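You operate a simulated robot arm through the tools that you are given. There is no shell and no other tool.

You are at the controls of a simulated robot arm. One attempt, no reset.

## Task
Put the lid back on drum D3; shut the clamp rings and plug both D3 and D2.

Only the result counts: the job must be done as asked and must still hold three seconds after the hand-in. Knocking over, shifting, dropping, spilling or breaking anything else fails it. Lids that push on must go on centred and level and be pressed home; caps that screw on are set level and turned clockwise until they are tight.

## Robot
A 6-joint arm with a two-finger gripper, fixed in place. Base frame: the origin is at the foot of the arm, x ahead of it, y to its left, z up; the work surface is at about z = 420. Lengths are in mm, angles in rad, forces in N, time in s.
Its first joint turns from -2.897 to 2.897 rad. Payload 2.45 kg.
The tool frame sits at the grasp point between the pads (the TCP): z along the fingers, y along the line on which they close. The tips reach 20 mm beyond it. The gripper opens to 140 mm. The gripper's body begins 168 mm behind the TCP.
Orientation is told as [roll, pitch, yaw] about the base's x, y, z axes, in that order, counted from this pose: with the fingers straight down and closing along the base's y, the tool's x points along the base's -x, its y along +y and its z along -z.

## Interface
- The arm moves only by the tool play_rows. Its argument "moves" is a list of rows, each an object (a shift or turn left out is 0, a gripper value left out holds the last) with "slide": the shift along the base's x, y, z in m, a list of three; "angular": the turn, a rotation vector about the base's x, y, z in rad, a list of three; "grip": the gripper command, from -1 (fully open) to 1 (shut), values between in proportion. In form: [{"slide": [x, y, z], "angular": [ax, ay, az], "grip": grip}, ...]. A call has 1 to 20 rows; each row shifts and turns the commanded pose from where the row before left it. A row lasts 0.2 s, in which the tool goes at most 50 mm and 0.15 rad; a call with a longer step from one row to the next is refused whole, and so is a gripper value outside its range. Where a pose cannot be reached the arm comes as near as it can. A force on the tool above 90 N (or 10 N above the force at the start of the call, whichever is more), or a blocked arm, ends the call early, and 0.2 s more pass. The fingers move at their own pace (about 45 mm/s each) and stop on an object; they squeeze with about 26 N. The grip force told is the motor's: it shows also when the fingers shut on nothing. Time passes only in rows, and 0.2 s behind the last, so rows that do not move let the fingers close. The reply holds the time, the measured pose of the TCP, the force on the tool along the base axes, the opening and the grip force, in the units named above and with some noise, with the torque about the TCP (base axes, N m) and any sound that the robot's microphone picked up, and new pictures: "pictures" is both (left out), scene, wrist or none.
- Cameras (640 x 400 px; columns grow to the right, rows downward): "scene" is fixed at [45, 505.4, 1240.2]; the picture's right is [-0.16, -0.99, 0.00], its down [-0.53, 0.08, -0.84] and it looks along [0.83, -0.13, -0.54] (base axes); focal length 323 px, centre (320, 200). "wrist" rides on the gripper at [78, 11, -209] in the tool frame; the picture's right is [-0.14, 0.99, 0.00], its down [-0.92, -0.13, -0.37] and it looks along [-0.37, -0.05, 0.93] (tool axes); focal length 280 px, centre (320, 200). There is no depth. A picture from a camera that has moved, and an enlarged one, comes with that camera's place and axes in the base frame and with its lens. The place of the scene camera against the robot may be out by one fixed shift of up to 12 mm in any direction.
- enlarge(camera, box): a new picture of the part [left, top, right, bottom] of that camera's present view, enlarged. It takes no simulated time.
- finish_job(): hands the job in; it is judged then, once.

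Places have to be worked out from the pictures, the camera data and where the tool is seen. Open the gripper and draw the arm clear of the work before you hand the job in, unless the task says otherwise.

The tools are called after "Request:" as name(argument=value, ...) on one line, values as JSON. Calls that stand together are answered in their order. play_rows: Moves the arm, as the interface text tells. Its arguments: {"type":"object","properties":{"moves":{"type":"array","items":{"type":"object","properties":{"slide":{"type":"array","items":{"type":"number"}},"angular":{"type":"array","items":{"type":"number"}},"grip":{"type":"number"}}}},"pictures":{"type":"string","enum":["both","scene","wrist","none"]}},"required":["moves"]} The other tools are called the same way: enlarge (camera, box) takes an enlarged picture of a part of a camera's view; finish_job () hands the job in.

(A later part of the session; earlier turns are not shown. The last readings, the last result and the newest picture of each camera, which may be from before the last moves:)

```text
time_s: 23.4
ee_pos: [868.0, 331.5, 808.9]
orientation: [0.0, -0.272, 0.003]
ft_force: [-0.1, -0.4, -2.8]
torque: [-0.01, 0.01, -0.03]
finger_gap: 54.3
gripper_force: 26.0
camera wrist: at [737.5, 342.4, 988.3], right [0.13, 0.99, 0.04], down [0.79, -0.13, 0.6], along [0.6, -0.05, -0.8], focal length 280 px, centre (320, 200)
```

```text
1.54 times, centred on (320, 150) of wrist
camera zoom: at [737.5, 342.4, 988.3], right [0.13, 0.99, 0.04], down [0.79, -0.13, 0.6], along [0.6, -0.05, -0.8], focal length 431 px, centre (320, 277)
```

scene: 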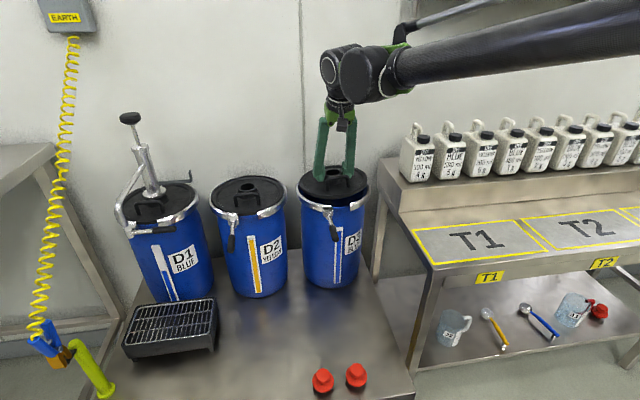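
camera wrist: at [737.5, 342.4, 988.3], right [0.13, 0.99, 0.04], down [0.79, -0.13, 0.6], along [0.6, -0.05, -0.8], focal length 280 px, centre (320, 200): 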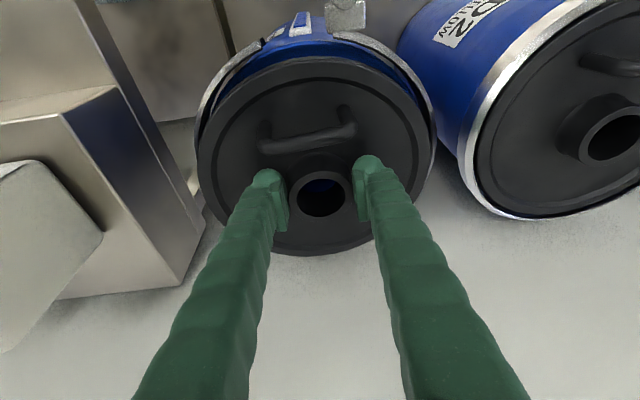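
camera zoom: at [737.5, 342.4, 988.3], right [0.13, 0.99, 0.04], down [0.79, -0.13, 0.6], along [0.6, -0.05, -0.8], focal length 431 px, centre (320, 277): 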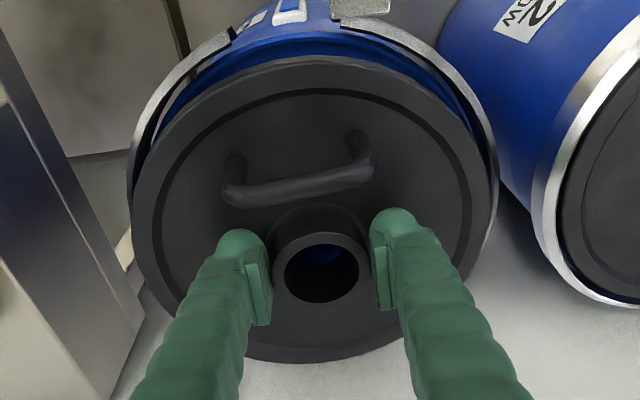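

Lid and ring line up sideways (within ~1 mm) in the scene view, with the lid about 25–30 mm above its seat. I continue lowering in small steps.

Request:
play_rows(moves=[{"slide": [0, 0, -0.006]}, {"slide": [0, 0, -0.006]}, {"slide": [0, 0, -0.004]}, {"slide": [0, 0, 0]}, {"slide": [0, 0, 0]}])

Request:
enlarge(camera="scene", box=[290, 155, 380, 225])

Request:
enlarge(camera="wrist", box=[180, 20, 460, 280])

```text
time_s: 24.6
ee_pos: [868.8, 331.1, 793.1]
orientation: [-0.001, -0.272, 0.0]
ft_force: [0.7, -2.9, 3.9]
torque: [0.28, -0.47, -0.14]
finger_gap: 54.2
gripper_force: 25.7
camera wrist: at [737.9, 342.5, 972.1], right [0.13, 0.99, 0.04], down [0.79, -0.13, 0.6], along [0.6, -0.05, -0.8], focal length 280 px, centre (320, 200)
```

scene: 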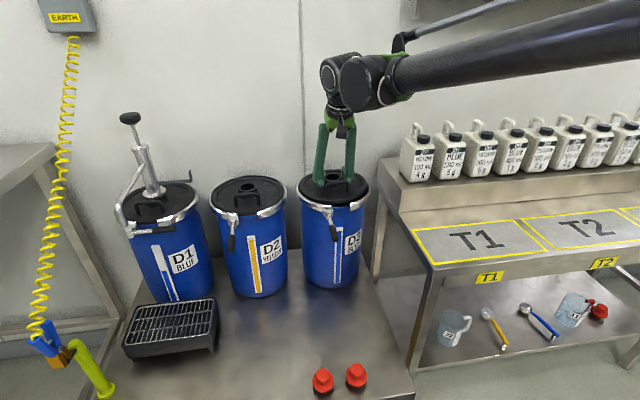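
wrist: 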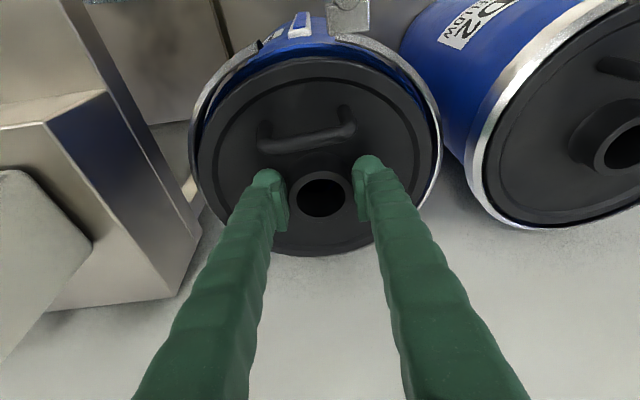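

```text
5.71 times, centred on (335, 190) of scene
camera zoom: at [45.0, 505.4, 1240.2], right [-0.16, -0.99, 0.0], down [-0.53, 0.08, -0.84], along [0.83, -0.13, -0.54], focal length 1847 px, centre (234, 257)
```

zoom: 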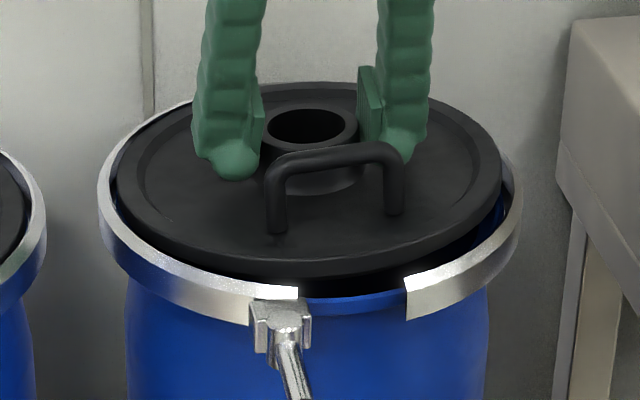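

```text
1.54 times, centred on (320, 150) of wrist
camera zoom: at [737.9, 342.5, 972.1], right [0.13, 0.99, 0.04], down [0.79, -0.13, 0.6], along [0.6, -0.05, -0.8], focal length 431 px, centre (320, 277)
```

zoom: 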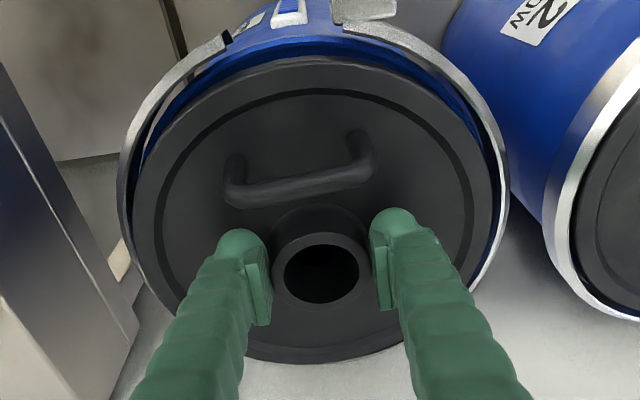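

A light contact came at about 793 mm, and the torque places it on the far-left (+x, +y) edge. So the lid sits a few mm too far that way. I back up slightly, shift (-3.5, -2) mm and lower again.

Request:
play_rows(moves=[{"slide": [0, 0, 0.004]}, {"slide": [-0.0035, -0.002, 0]}, {"slide": [0, 0, 0]}, {"slide": [0, 0, -0.004]}, {"slide": [0, 0, -0.002]}, {"slide": [0, 0, 0]}, {"slide": [0, 0, 0]}])

Request:
enlarge(camera="scene", box=[290, 155, 380, 225])

Request:
enlarge(camera="wrist", box=[180, 20, 460, 280])

```text
time_s: 26.2
ee_pos: [866.6, 328.9, 790.7]
orientation: [0.001, -0.27, 0.0]
ft_force: [0.9, -2.3, 3.0]
torque: [0.24, -0.4, -0.15]
finger_gap: 54.4
gripper_force: 26.1
camera wrist: at [734.6, 340.4, 970.1], right [0.13, 0.99, 0.04], down [0.79, -0.13, 0.6], along [0.6, -0.05, -0.8], focal length 280 px, centre (320, 200)
```

scene: 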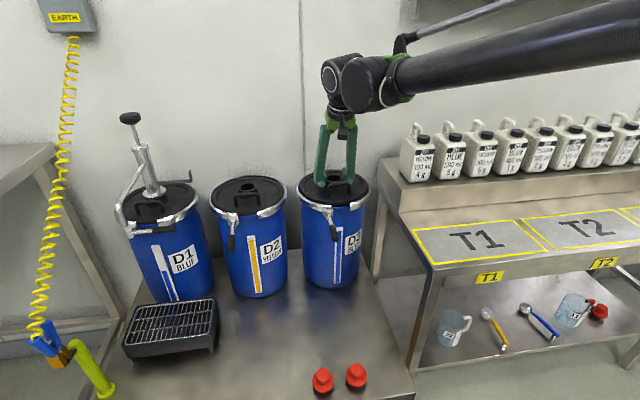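
wrist: 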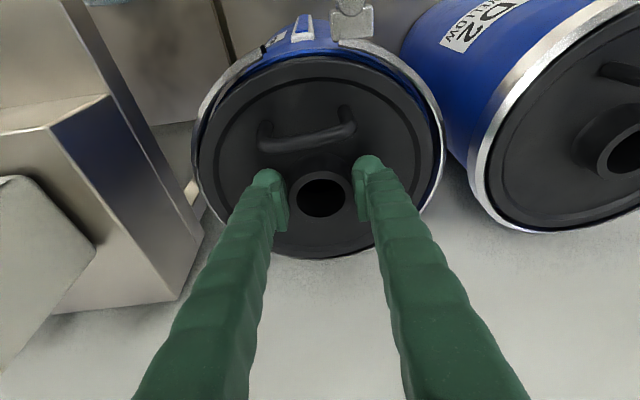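

```text
5.71 times, centred on (335, 190) of scene
camera zoom: at [45.0, 505.4, 1240.2], right [-0.16, -0.99, 0.0], down [-0.53, 0.08, -0.84], along [0.83, -0.13, -0.54], focal length 1847 px, centre (234, 257)
```

zoom: 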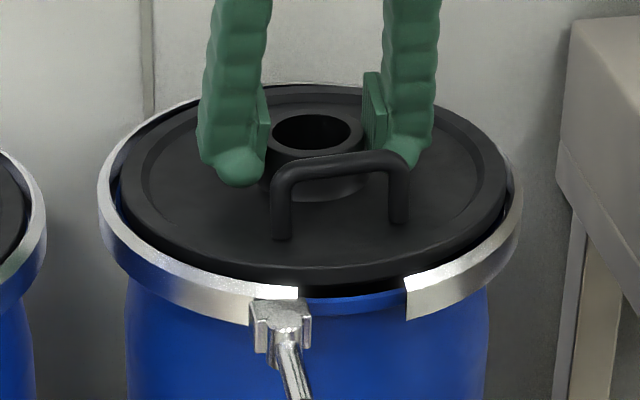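

```text
1.54 times, centred on (320, 150) of wrist
camera zoom: at [734.6, 340.4, 970.1], right [0.13, 0.99, 0.04], down [0.79, -0.13, 0.6], along [0.6, -0.05, -0.8], focal length 431 px, centre (320, 277)
```

zoom: 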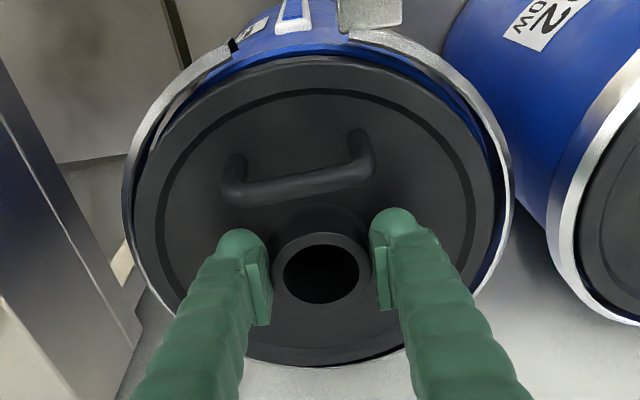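

The contact is light (≈5 N) and still on the far-left side, which is likely the last bit of tilt meeting the rim. I lower a few mm more gently so the lid levels itself, watching forces.

Request:
play_rows(moves=[{"slide": [0, 0, -0.002]}, {"slide": [0, 0, -0.002]}, {"slide": [0, 0, 0]}])

Request:
enlarge(camera="scene", box=[290, 155, 380, 225])

Request:
enlarge(camera="wrist", box=[180, 20, 460, 280])

```text
time_s: 27.0
ee_pos: [864.8, 330.1, 786.5]
orientation: [0.0, -0.269, 0.003]
ft_force: [-0.8, -2.5, 4.1]
torque: [0.14, -0.58, -0.17]
finger_gap: 54.0
gripper_force: 25.9
camera wrist: at [734.0, 340.4, 966.0], right [0.13, 0.99, 0.04], down [0.79, -0.13, 0.6], along [0.6, -0.05, -0.8], focal length 280 px, centre (320, 200)
```

scene: 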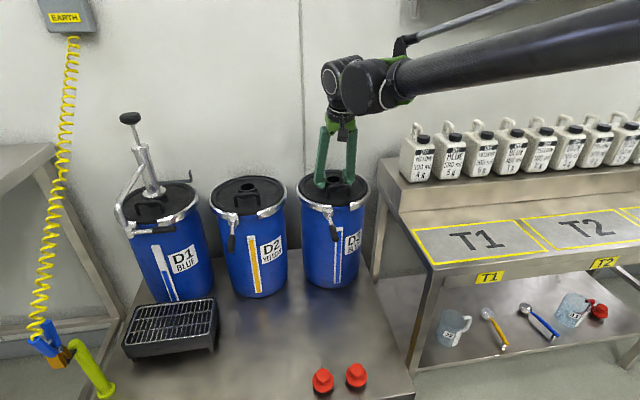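
wrist: 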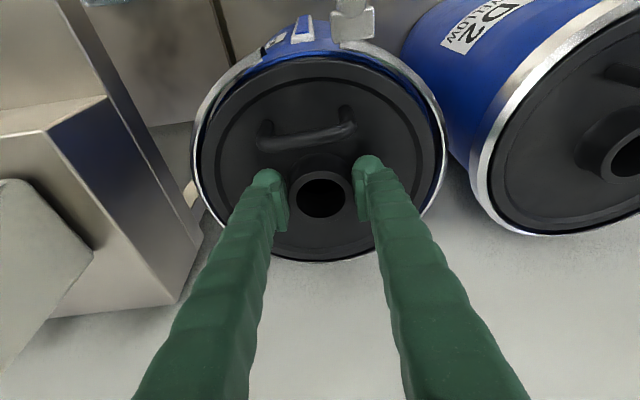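

```text
5.71 times, centred on (335, 190) of scene
camera zoom: at [45.0, 505.4, 1240.2], right [-0.16, -0.99, 0.0], down [-0.53, 0.08, -0.84], along [0.83, -0.13, -0.54], focal length 1847 px, centre (234, 257)
```

zoom: 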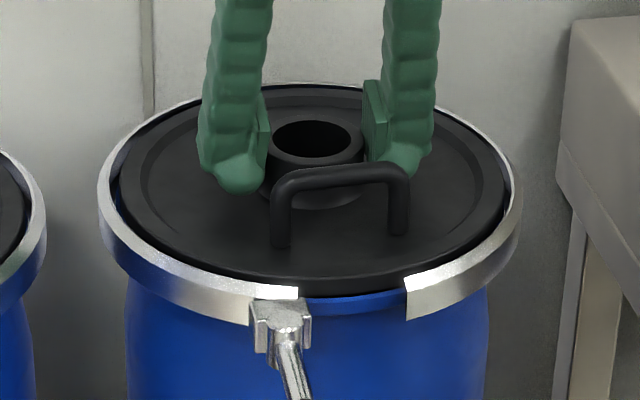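

```text
1.54 times, centred on (320, 150) of wrist
camera zoom: at [734.0, 340.4, 966.0], right [0.13, 0.99, 0.04], down [0.79, -0.13, 0.6], along [0.6, -0.05, -0.8], focal length 431 px, centre (320, 277)
```

zoom: 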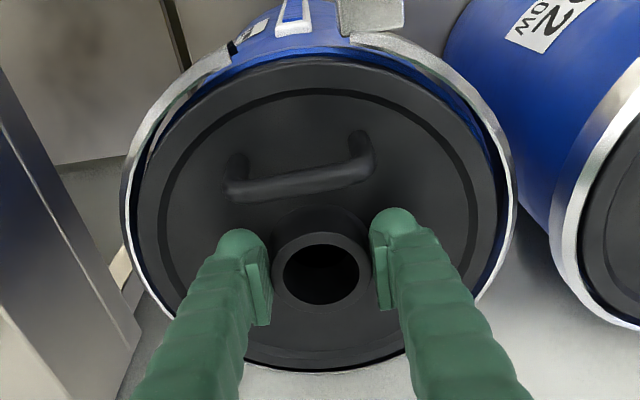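

The lid is settling inside the ring with the near side coming level. I continue down gently.

Request:
play_rows(moves=[{"slide": [0, 0, -0.002]}, {"slide": [0, 0, -0.002]}, {"slide": [0, 0, -0.002]}, {"slide": [0, 0, 0]}])

Request:
enlarge(camera="scene", box=[290, 155, 380, 225])

Request:
enlarge(camera="wrist", box=[180, 20, 460, 280])

```text
time_s: 28.0
ee_pos: [864.9, 327.8, 780.7]
orientation: [0.001, -0.273, 0.002]
ft_force: [6.3, 3.1, 37.4]
torque: [-0.01, -0.13, -0.05]
finger_gap: 54.5
gripper_force: 25.9
camera wrist: at [733.8, 340.3, 961.3], right [0.13, 0.99, 0.04], down [0.79, -0.13, 0.6], along [0.6, -0.05, -0.8], focal length 280 px, centre (320, 200)
```

scene: 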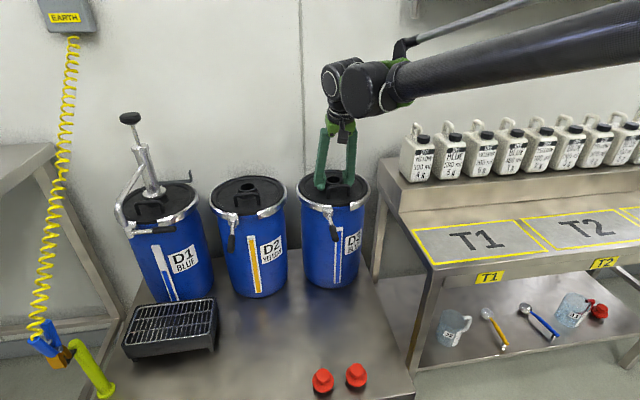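
wrist: 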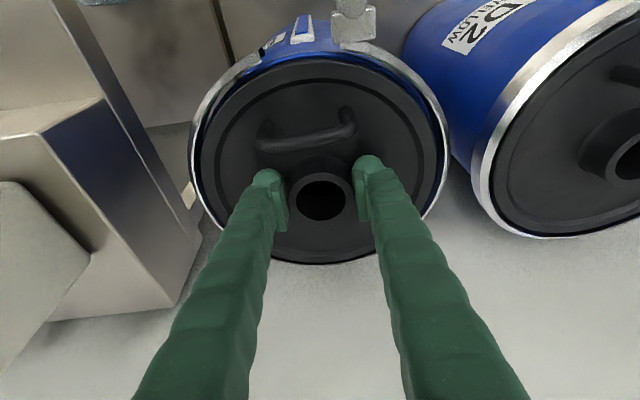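

```text
5.71 times, centred on (335, 190) of scene
camera zoom: at [45.0, 505.4, 1240.2], right [-0.16, -0.99, 0.0], down [-0.53, 0.08, -0.84], along [0.83, -0.13, -0.54], focal length 1847 px, centre (234, 257)
```

zoom: 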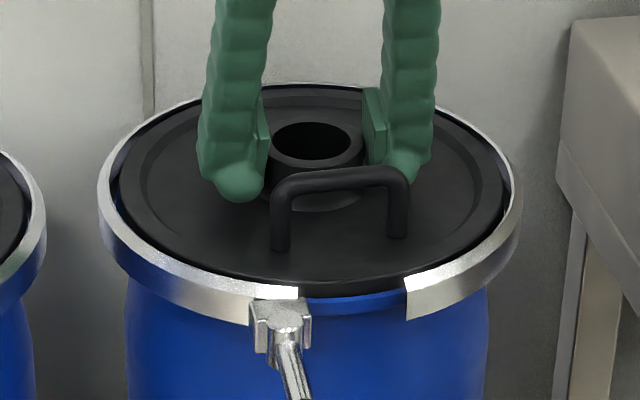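

```text
1.54 times, centred on (320, 150) of wrist
camera zoom: at [733.8, 340.3, 961.3], right [0.13, 0.99, 0.04], down [0.79, -0.13, 0.6], along [0.6, -0.05, -0.8], focal length 431 px, centre (320, 277)
```

zoom: 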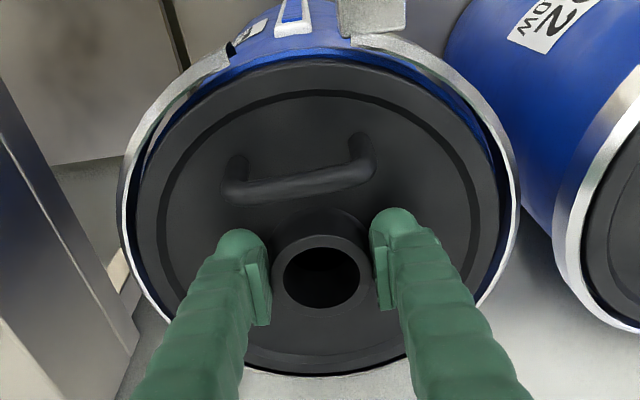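

The lid is level on its seat with 37 N and almost no torque. I open, rise clear, and set the tool upright again so I can press straight down on the neck.

Request:
play_rows(moves=[{"slide": [0, 0, 0.002]}, {"slide": [0, 0, 0], "grip": 0.0}, {"slide": [0, 0, 0], "grip": -0.3}, {"slide": [0, 0, 0]}, {"slide": [0, 0, 0]}, {"slide": [-0.006, 0, 0.02]}, {"slide": [-0.008, 0, 0.03]}, {"slide": [0, 0, 0.03], "angular": [0, 0.07, 0]}, {"slide": [0, 0, 0], "angular": [0, 0.1, 0]}, {"slide": [0, 0, 0], "angular": [0, 0.1, 0]}, {"slide": [0.014, 0, 0]}, {"slide": [0, 0, 0]}, {"slide": [0, 0, 0]}])

Request:
enlarge(camera="wrist", box=[180, 20, 460, 280])

Request:
enlarge(camera="scene", box=[290, 155, 380, 225])

```text
time_s: 30.8
ee_pos: [866.7, 328.7, 861.2]
orientation: [0.002, -0.001, 0.002]
ft_force: [-0.2, -0.6, -0.6]
torque: [0.01, -0.01, -0.02]
finger_gap: 91.0
gripper_force: 0.1
camera wrist: at [788.3, 339.8, 1070.0], right [0.14, 0.99, 0.0], down [0.92, -0.13, 0.37], along [0.36, -0.05, -0.93], focal length 280 px, centre (320, 200)
```

scene: 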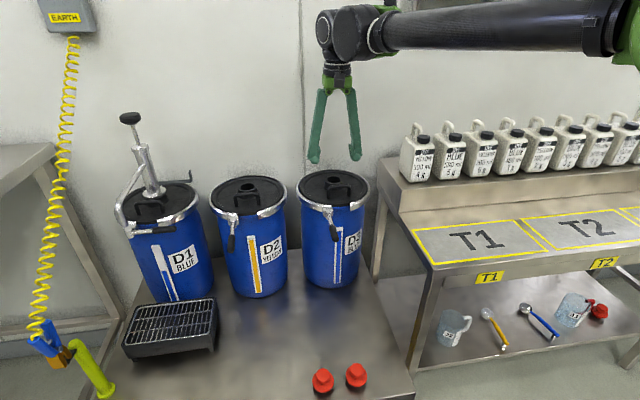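
wrist: 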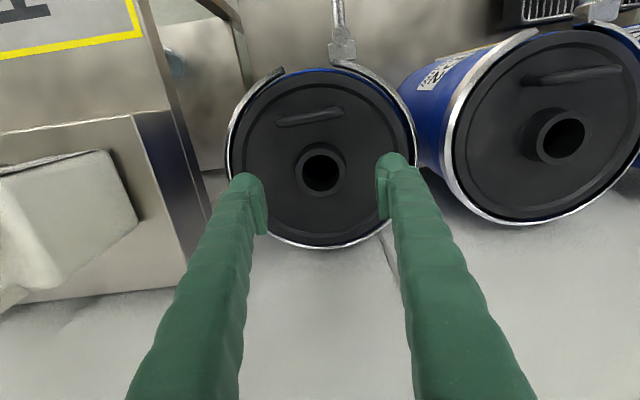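

```text
1.54 times, centred on (320, 150) of wrist
camera zoom: at [788.3, 339.8, 1070.0], right [0.14, 0.99, 0.0], down [0.92, -0.13, 0.37], along [0.36, -0.05, -0.93], focal length 431 px, centre (320, 277)
```

zoom: 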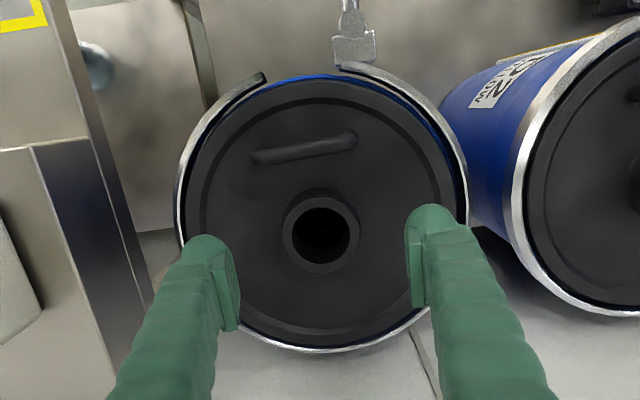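

```text
5.71 times, centred on (335, 190) of scene
camera zoom: at [45.0, 505.4, 1240.2], right [-0.16, -0.99, 0.0], down [-0.53, 0.08, -0.84], along [0.83, -0.13, -0.54], focal length 1847 px, centre (234, 257)
```

zoom: 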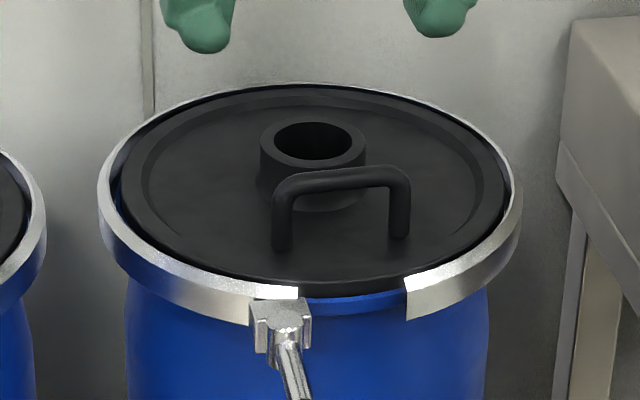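

The lid is down but about 2–3 mm toward -y of the drum (a blue sliver shows on the +y side) and ~3 mm above D2's lid height. I go back down on the neck, close to pull it to y ≈ 332, and check the centring before pressing home.

Request:
play_rows(moves=[{"slide": [0.005, 0.0027, -0.02]}, {"slide": [0, 0, -0.03]}, {"slide": [0, 0, -0.02]}, {"slide": [0, 0, -0.005]}, {"slide": [0, 0, 0]}, {"slide": [0, 0, 0], "grip": 0.1}, {"slide": [0, 0, 0], "grip": 0.25}, {"slide": [0, 0, 0], "grip": 1}, {"slide": [0, 0, 0]}, {"slide": [0, 0, 0]}, {"slide": [-0.001, 0, 0]}, {"slide": [0, 0, 0]}])

Request:
enlarge(camera="wrist", box=[180, 20, 460, 280])

Request:
enlarge(camera="scene", box=[290, 155, 380, 225])

```text
time_s: 33.4
ee_pos: [868.3, 331.7, 787.2]
orientation: [-0.001, 0.0, 0.002]
ft_force: [-0.2, 0.2, -0.5]
torque: [-0.01, -0.01, 0.03]
finger_gap: 54.4
gripper_force: 25.7
camera wrist: at [790.6, 343.8, 995.4], right [0.14, 0.99, 0.0], down [0.92, -0.13, 0.37], along [0.36, -0.05, -0.93], focal length 280 px, centre (320, 200)
```

scene: 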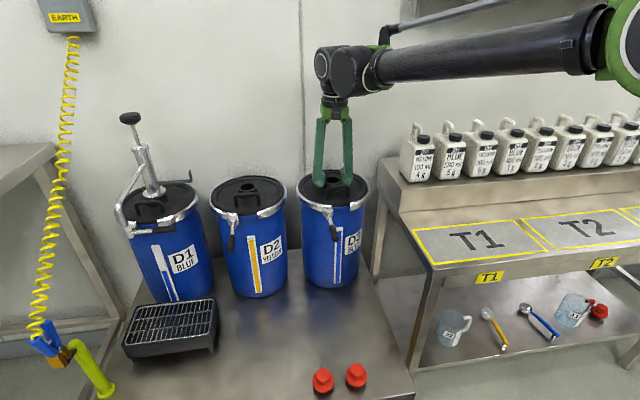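
wrist: 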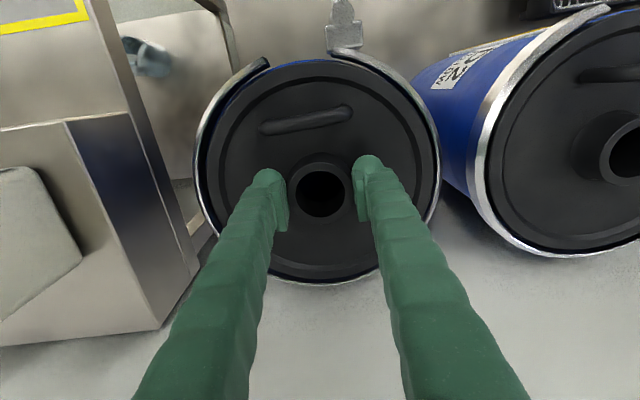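

```text
1.54 times, centred on (320, 150) of wrist
camera zoom: at [790.6, 343.8, 995.4], right [0.14, 0.99, 0.0], down [0.92, -0.13, 0.37], along [0.36, -0.05, -0.93], focal length 431 px, centre (320, 277)
```

zoom: 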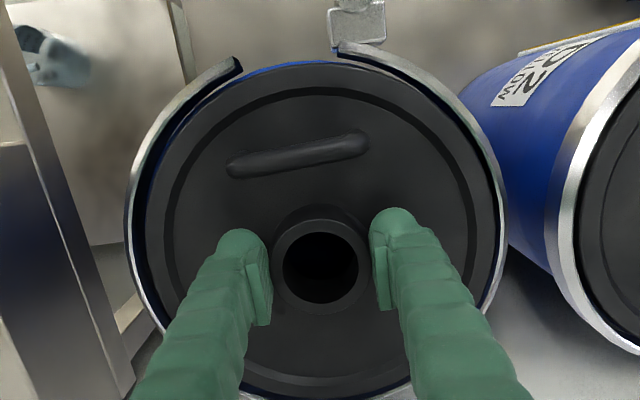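

```text
5.71 times, centred on (335, 190) of scene
camera zoom: at [45.0, 505.4, 1240.2], right [-0.16, -0.99, 0.0], down [-0.53, 0.08, -0.84], along [0.83, -0.13, -0.54], focal length 1847 px, centre (234, 257)
```

zoom: 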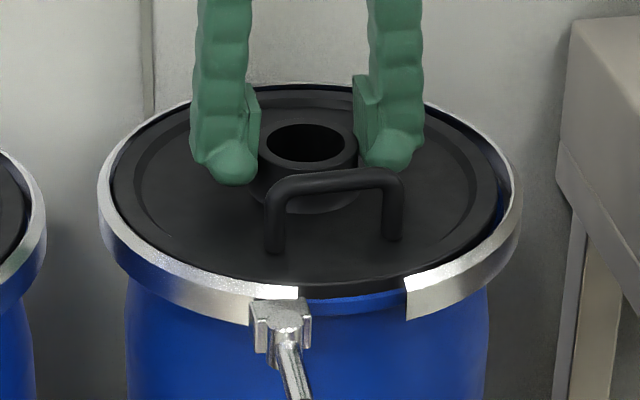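

Now the lid is ~2.3 mm past centre toward +y (a sliver on the other side in both views). I shift it -2.2 mm in y while held, then press down via the tips on the plate.

Request:
play_rows(moves=[{"slide": [-0.0005, -0.0022, 0]}, {"slide": [0, 0, 0]}, {"slide": [0, 0, 0]}])

Request:
enlarge(camera="wrist", box=[180, 20, 460, 280])

Request:
enlarge(camera="scene", box=[290, 155, 380, 225])

```text
time_s: 34.2
ee_pos: [868.2, 329.6, 787.5]
orientation: [0.0, -0.001, 0.002]
ft_force: [0.2, -0.9, -0.6]
torque: [-0.05, -0.01, -0.02]
finger_gap: 54.1
gripper_force: 26.3
camera wrist: at [790.4, 341.6, 995.7], right [0.14, 0.99, 0.0], down [0.92, -0.13, 0.37], along [0.36, -0.05, -0.93], focal length 280 px, centre (320, 200)
```

scene: 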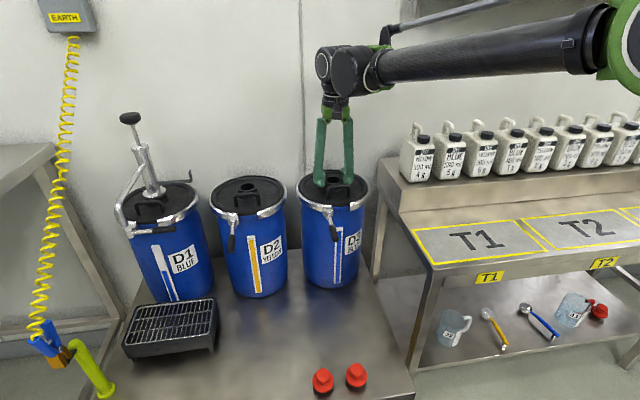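
wrist: 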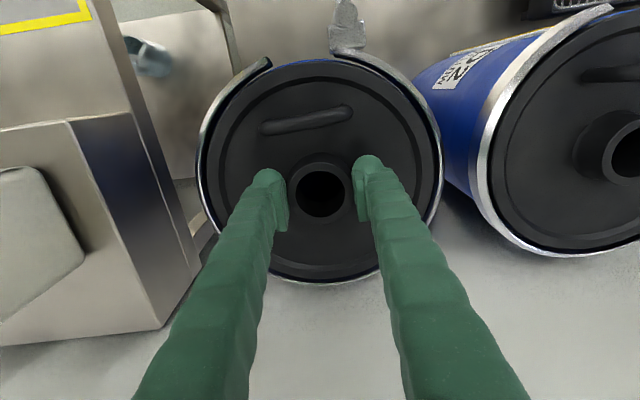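

```text
1.54 times, centred on (320, 150) of wrist
camera zoom: at [790.4, 341.6, 995.7], right [0.14, 0.99, 0.0], down [0.92, -0.13, 0.37], along [0.36, -0.05, -0.93], focal length 431 px, centre (320, 277)
```

zoom: 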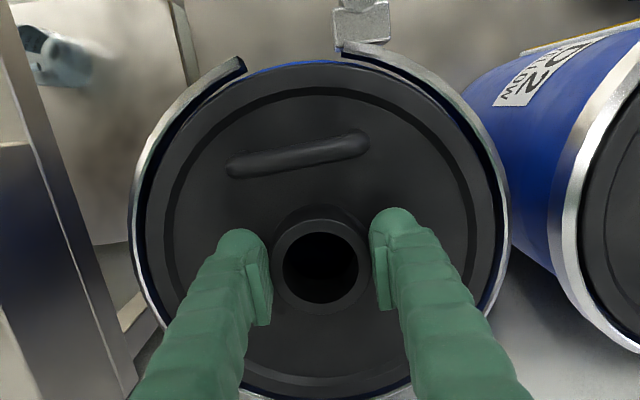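

```text
5.71 times, centred on (335, 190) of scene
camera zoom: at [45.0, 505.4, 1240.2], right [-0.16, -0.99, 0.0], down [-0.53, 0.08, -0.84], along [0.83, -0.13, -0.54], focal length 1847 px, centre (234, 257)
```

zoom: 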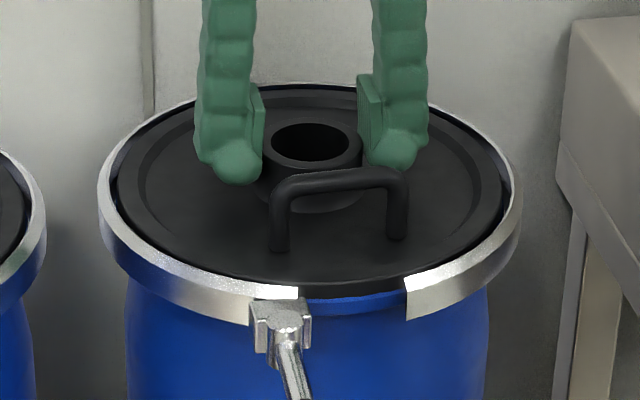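

The lid now sits concentric in the ring. I press down in small steps with the tool upright.

Request:
play_rows(moves=[{"slide": [0, 0, -0.002]}, {"slide": [0, 0, -0.002]}, {"slide": [0, 0, -0.001]}, {"slide": [0, 0, 0]}], pictures="scene")

Request:
enlarge(camera="scene", box=[290, 155, 380, 225])

```text
time_s: 35.2
ee_pos: [868.0, 330.4, 782.3]
orientation: [0.003, 0.002, 0.001]
ft_force: [-1.7, 5.9, 22.9]
torque: [0.13, -0.06, -0.12]
finger_gap: 54.3
gripper_force: 26.0
```

scene: 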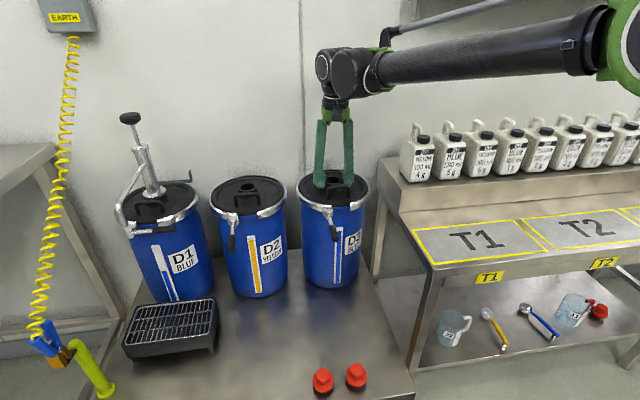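

```text
5.71 times, centred on (335, 190) of scene
camera zoom: at [45.0, 505.4, 1240.2], right [-0.16, -0.99, 0.0], down [-0.53, 0.08, -0.84], along [0.83, -0.13, -0.54], focal length 1847 px, centre (234, 257)
```

zoom: 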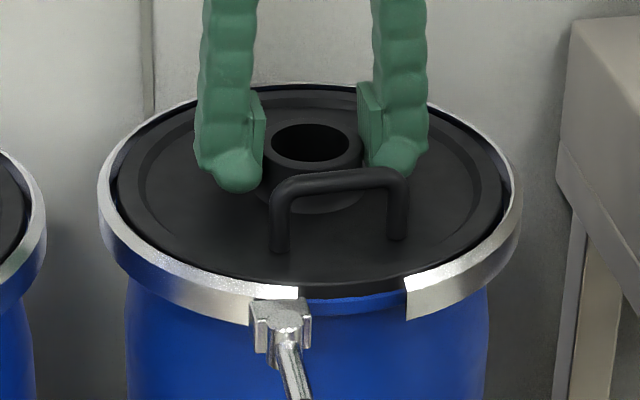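

22.9 N at 782 with little movement of the lid; I press further toward ~75 N.

Request:
play_rows(moves=[{"slide": [0, 0, -0.001]}, {"slide": [0, 0, -0.001]}, {"slide": [0, 0, -0.001]}, {"slide": [0, 0, 0]}], pictures="none")

```text
time_s: 36.2
ee_pos: [868.2, 329.7, 779.7]
orientation: [-0.001, -0.001, -0.001]
ft_force: [2.8, 8.3, 21.9]
torque: [0.16, -0.17, -0.1]
finger_gap: 54.2
gripper_force: 26.3
```

The force stays at ~22 N: the pads are just sliding down the neck. I go on until the tips bear on the plate.

Request:
play_rows(moves=[{"slide": [0, 0, -0.001]}, {"slide": [0, 0, -0.001]}, {"slide": [0, 0, -0.001]}, {"slide": [0, 0, -0.001]}, {"slide": [0, 0, 0]}], pictures="scene")

Request:
enlarge(camera="scene", box=[290, 155, 380, 225])

```text
time_s: 37.4
ee_pos: [868.3, 330.0, 780.3]
orientation: [0.002, -0.002, 0.001]
ft_force: [12.6, 13.1, 81.1]
torque: [-0.22, -0.15, -0.3]
finger_gap: 54.2
gripper_force: 25.7
```

scene: 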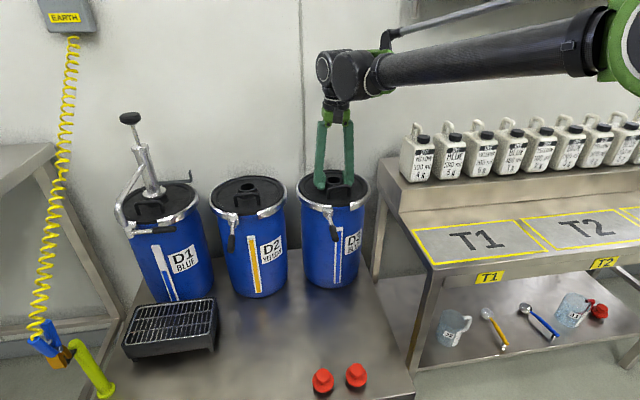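

```text
5.71 times, centred on (335, 190) of scene
camera zoom: at [45.0, 505.4, 1240.2], right [-0.16, -0.99, 0.0], down [-0.53, 0.08, -0.84], along [0.83, -0.13, -0.54], focal length 1847 px, centre (234, 257)
```

zoom: 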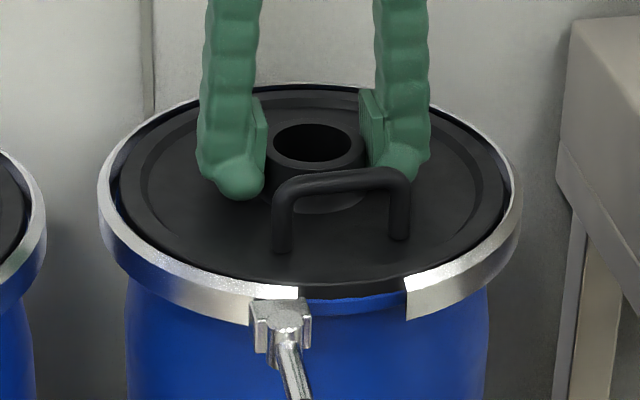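

81 N taken with no visible motion. I compare the seating height with D2's lid closely at the ring gaps.

Request:
enlarge(camera="scene", box=[325, 190, 375, 220])

Request:
enlarge(camera="scene", box=[230, 195, 280, 225])

```text
12.80 times, centred on (350, 205) of scene
camera zoom: at [45.0, 505.4, 1240.2], right [-0.16, -0.99, 0.0], down [-0.53, 0.08, -0.84], along [0.83, -0.13, -0.54], focal length 4136 px, centre (-64, 136)
```

zoom: 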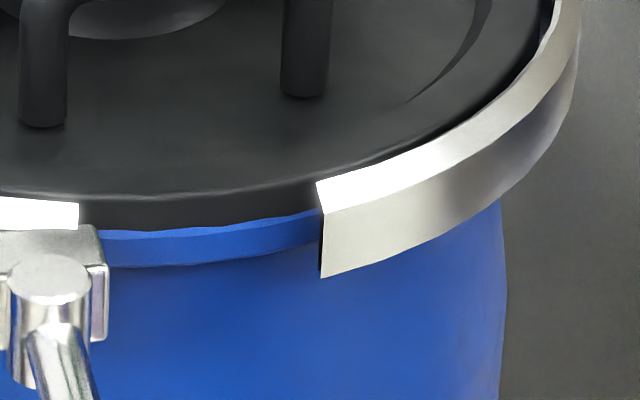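

```text
12.80 times, centred on (255, 210) of scene
camera zoom: at [45.0, 505.4, 1240.2], right [-0.16, -0.99, 0.0], down [-0.53, 0.08, -0.84], along [0.83, -0.13, -0.54], focal length 4136 px, centre (1152, 72)
```

zoom: 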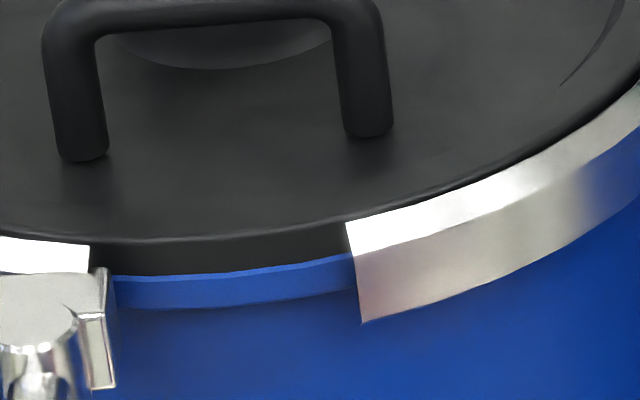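

D3's lid shows the same seating as D2's (same skirt and flange bands), so it is home. I release, rise, and go to the +y side of D3's lever, closing the fingers to make a pusher.

Request:
play_rows(moves=[{"slide": [0, 0, 0.003]}, {"slide": [0, 0, 0], "grip": 0.0}, {"slide": [0, 0, 0], "grip": -0.3}, {"slide": [0, 0, 0]}, {"slide": [0, 0, 0]}, {"slide": [0, 0, 0.03]}, {"slide": [0, 0, 0.045]}, {"slide": [0, 0, 0.045]}, {"slide": [-0.045, 0.015, 0], "grip": 1}, {"slide": [-0.045, 0.015, 0]}, {"slide": [-0.045, 0.015, 0]}, {"slide": [-0.045, 0.015, 0]}, {"slide": [-0.04, 0.012, 0]}, {"slide": [0, 0, 0]}, {"slide": [0, 0, 0]}])

Request:
enlarge(camera="wrist", box=[180, 60, 460, 300])

Request:
enlarge(camera="scene", box=[290, 155, 380, 225])

```text
time_s: 40.6
ee_pos: [648.9, 402.7, 898.7]
orientation: [0.0, 0.001, 0.001]
ft_force: [0.4, -0.4, -0.8]
torque: [0.01, -0.02, 0.04]
finger_gap: 0.0
gripper_force: 25.8
camera wrist: at [570.6, 413.3, 1106.5], right [0.14, 0.99, 0.0], down [0.92, -0.13, 0.37], along [0.36, -0.05, -0.93], focal length 280 px, centre (320, 200)
```

scene: 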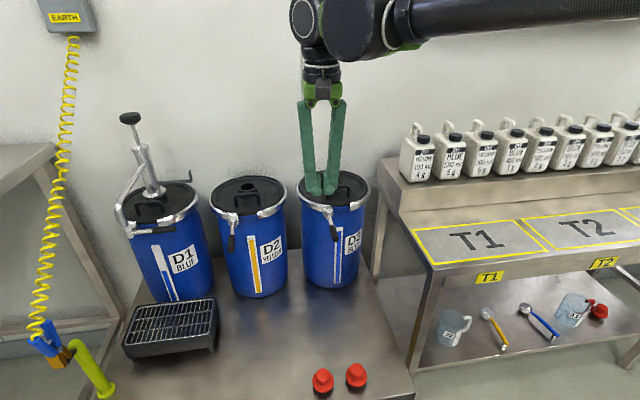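
wrist: 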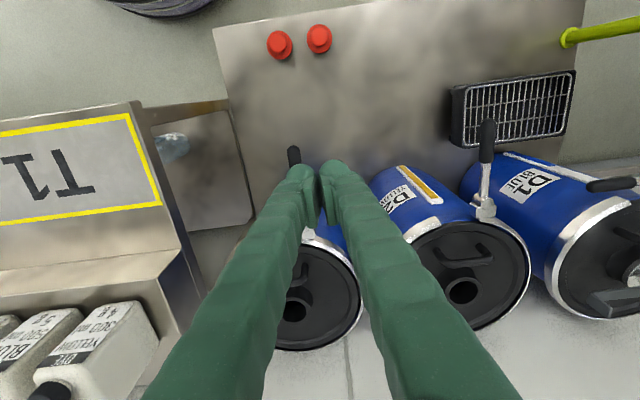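

```text
1.67 times, centred on (320, 180) of wrist
camera zoom: at [570.6, 413.3, 1106.5], right [0.14, 0.99, 0.0], down [0.92, -0.13, 0.37], along [0.36, -0.05, -0.93], focal length 467 px, centre (320, 233)
```

zoom: 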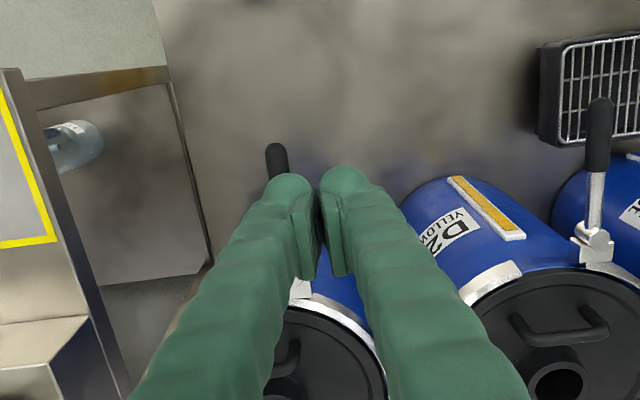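

```text
5.71 times, centred on (335, 190) of scene
camera zoom: at [45.0, 505.4, 1240.2], right [-0.16, -0.99, 0.0], down [-0.53, 0.08, -0.84], along [0.83, -0.13, -0.54], focal length 1847 px, centre (234, 257)
```

zoom: 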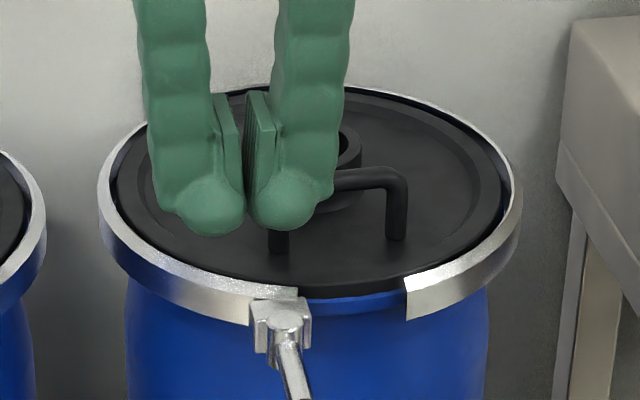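

The closed fist is wider than I assumed (about ±30 mm in y), so I move farther to +y before descending beside the lever, to the lever's height (z ≈ 745).

Request:
play_rows(moves=[{"slide": [0.01, 0.03, 0]}, {"slide": [0, 0, -0.03]}, {"slide": [0, 0, -0.045]}, {"slide": [0, 0, -0.045]}, {"slide": [0, 0, -0.033]}, {"slide": [0, 0, 0]}, {"slide": [0, 0, 0]}])

Request:
enlarge(camera="wrist", box=[180, 60, 460, 300])

Request:
enlarge(camera="scene", box=[270, 175, 380, 265])

```text
time_s: 42.2
ee_pos: [659.4, 430.8, 745.6]
orientation: [0.0, 0.001, 0.002]
ft_force: [0.5, 0.0, -0.3]
torque: [-0.01, 0.01, 0.01]
finger_gap: 0.2
gripper_force: 25.8
camera wrist: at [581.3, 442.3, 953.5], right [0.14, 0.99, 0.0], down [0.92, -0.13, 0.37], along [0.36, -0.05, -0.93], focal length 280 px, centre (320, 200)
```

scene: 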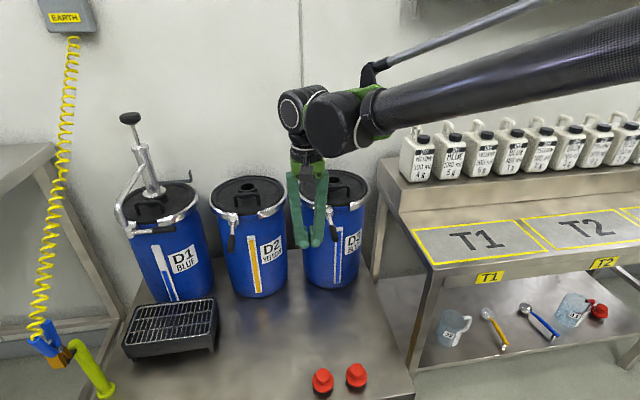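
wrist: 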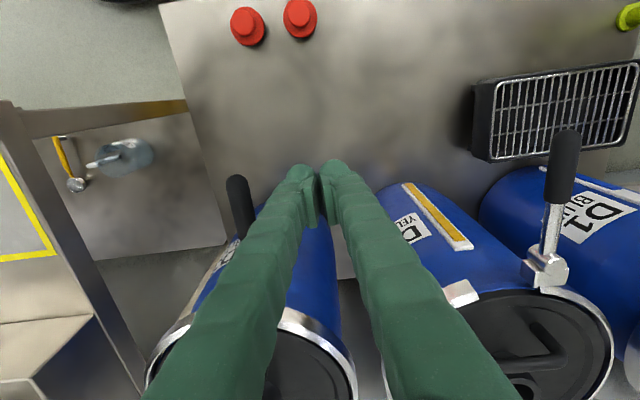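

```text
1.67 times, centred on (320, 180) of wrist
camera zoom: at [581.3, 442.3, 953.5], right [0.14, 0.99, 0.0], down [0.92, -0.13, 0.37], along [0.36, -0.05, -0.93], focal length 467 px, centre (320, 233)
```

zoom: 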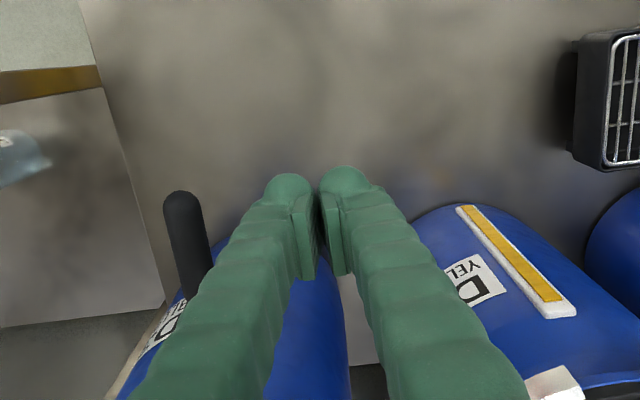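

```text
4.44 times, centred on (325, 220) of scene
camera zoom: at [45.0, 505.4, 1240.2], right [-0.16, -0.99, 0.0], down [-0.53, 0.08, -0.84], along [0.83, -0.13, -0.54], focal length 1436 px, centre (298, 111)
```

zoom: 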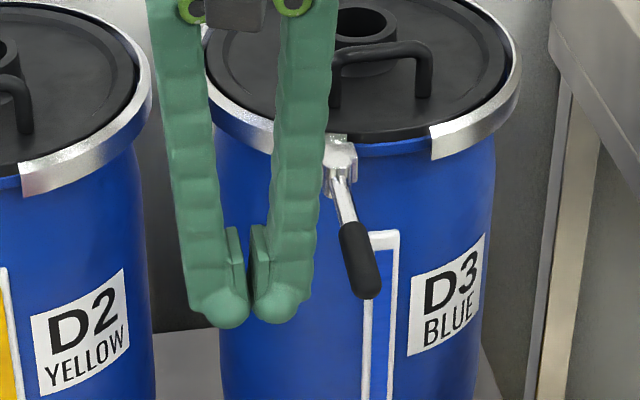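

The lever tip checks at (636, 370, 745), handle ≈ 19 mm thick, with the fist 30 mm clear of it on the +y side. I close in and begin the swing about the pivot, turning the tool with it.

Request:
play_rows(moves=[{"slide": [0, -0.015, 0]}, {"slide": [0, -0.006, 0]}, {"slide": [0, -0.004, 0]}, {"slide": [0, 0, 0]}, {"slide": [-0.0025, -0.0077, 0], "angular": [0, 0, 0.087]}, {"slide": [-0.0025, -0.0077, 0], "angular": [0, 0, 0.087]}, {"slide": [-0.002, -0.0077, 0], "angular": [0, 0, 0.087]}, {"slide": [0, 0, 0]}])

Request:
enlarge(camera="scene", box=[270, 175, 380, 265])

```text
time_s: 44.0
ee_pos: [651.5, 383.7, 744.7]
orientation: [0.001, 0.0, 0.262]
ft_force: [-0.8, -0.4, -0.5]
torque: [-0.02, 0.0, 0.03]
finger_gap: 0.0
gripper_force: 26.0
camera wrist: at [573.2, 374.4, 953.7], right [-0.12, 0.99, 0.0], down [0.92, 0.12, 0.37], along [0.37, 0.05, -0.93], focal length 280 px, centre (320, 200)
```

scene: 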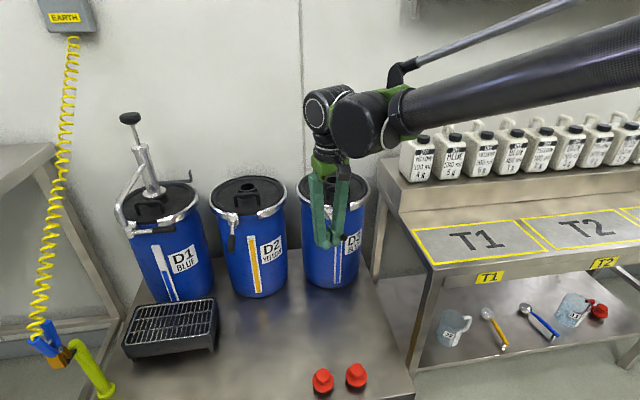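
wrist: 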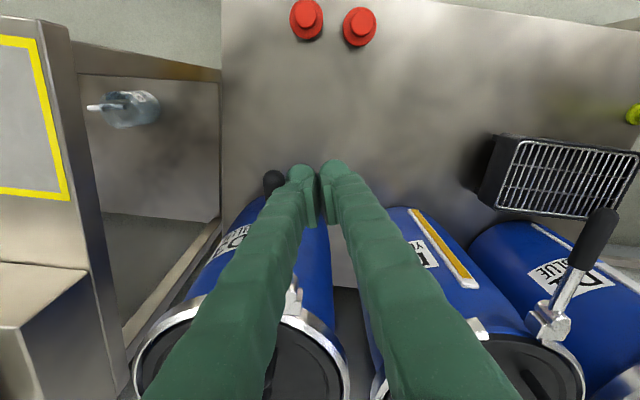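

```text
4.44 times, centred on (325, 220) of scene
camera zoom: at [45.0, 505.4, 1240.2], right [-0.16, -0.99, 0.0], down [-0.53, 0.08, -0.84], along [0.83, -0.13, -0.54], focal length 1436 px, centre (298, 111)
```

zoom: 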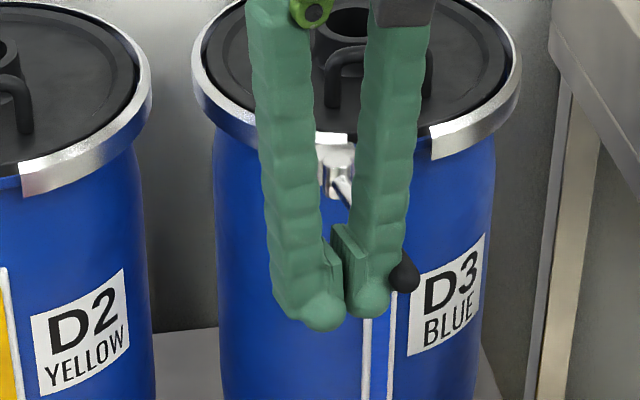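

The lever is swinging freely with the fist (no force felt). I continue the arc to about 60°.

Request:
play_rows(moves=[{"slide": [-0.0002, -0.008, 0], "angular": [0, 0, 0.087]}, {"slide": [-0.0002, -0.008, 0], "angular": [0, 0, 0.087]}, {"slide": [-0.0003, -0.008, 0], "angular": [0, 0, 0.088]}, {"slide": [0.0018, -0.0078, 0], "angular": [0, 0, 0.087]}, {"slide": [0.0018, -0.0078, 0], "angular": [0, 0, 0.087]}, {"slide": [0.0018, -0.0078, 0], "angular": [0, 0, 0.088]}, {"slide": [0.0038, -0.0071, 0], "angular": [0, 0, 0.087]}, {"slide": [0.0038, -0.0071, 0], "angular": [0, 0, 0.087]}, {"slide": [0.0038, -0.007, 0], "angular": [0, 0, 0.088]}, {"slide": [0, 0, 0]}])

Request:
enlarge(camera="scene", box=[270, 175, 380, 265])

```text
time_s: 46.2
ee_pos: [668.0, 315.8, 745.9]
orientation: [-0.001, -0.001, 1.047]
ft_force: [0.3, -1.0, -0.1]
torque: [-0.02, 0.01, -0.02]
finger_gap: 0.2
gripper_force: 26.4
camera wrist: at [619.9, 253.5, 954.4], right [-0.79, 0.61, 0.0], down [0.57, 0.73, 0.37], along [0.23, 0.29, -0.93], focal length 280 px, centre (320, 200)
```

scene: 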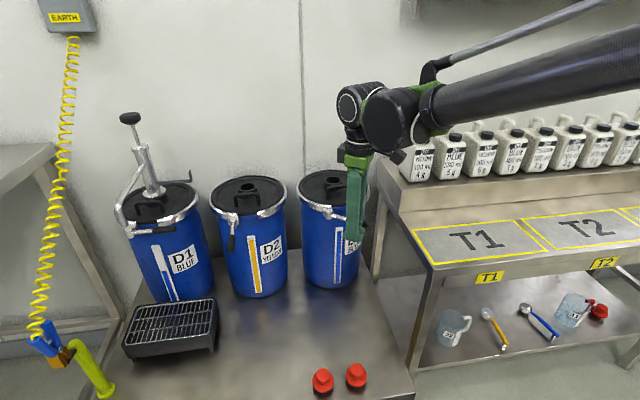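
wrist: 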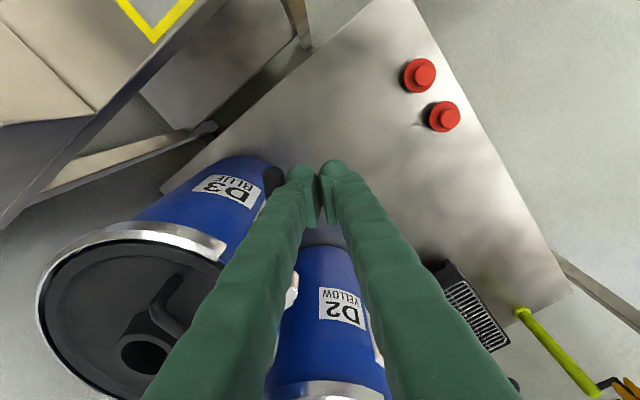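

```text
4.44 times, centred on (325, 220) of scene
camera zoom: at [45.0, 505.4, 1240.2], right [-0.16, -0.99, 0.0], down [-0.53, 0.08, -0.84], along [0.83, -0.13, -0.54], focal length 1436 px, centre (298, 111)
```

zoom: 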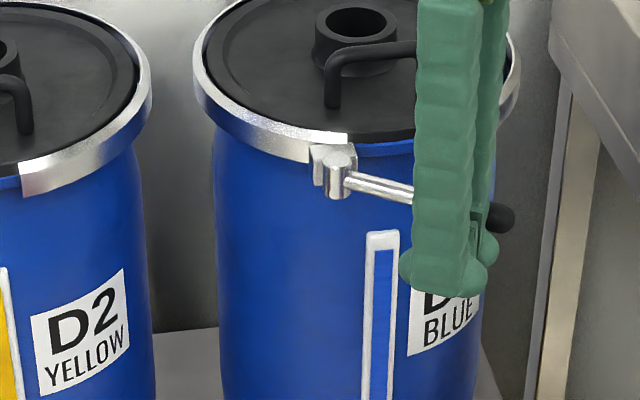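

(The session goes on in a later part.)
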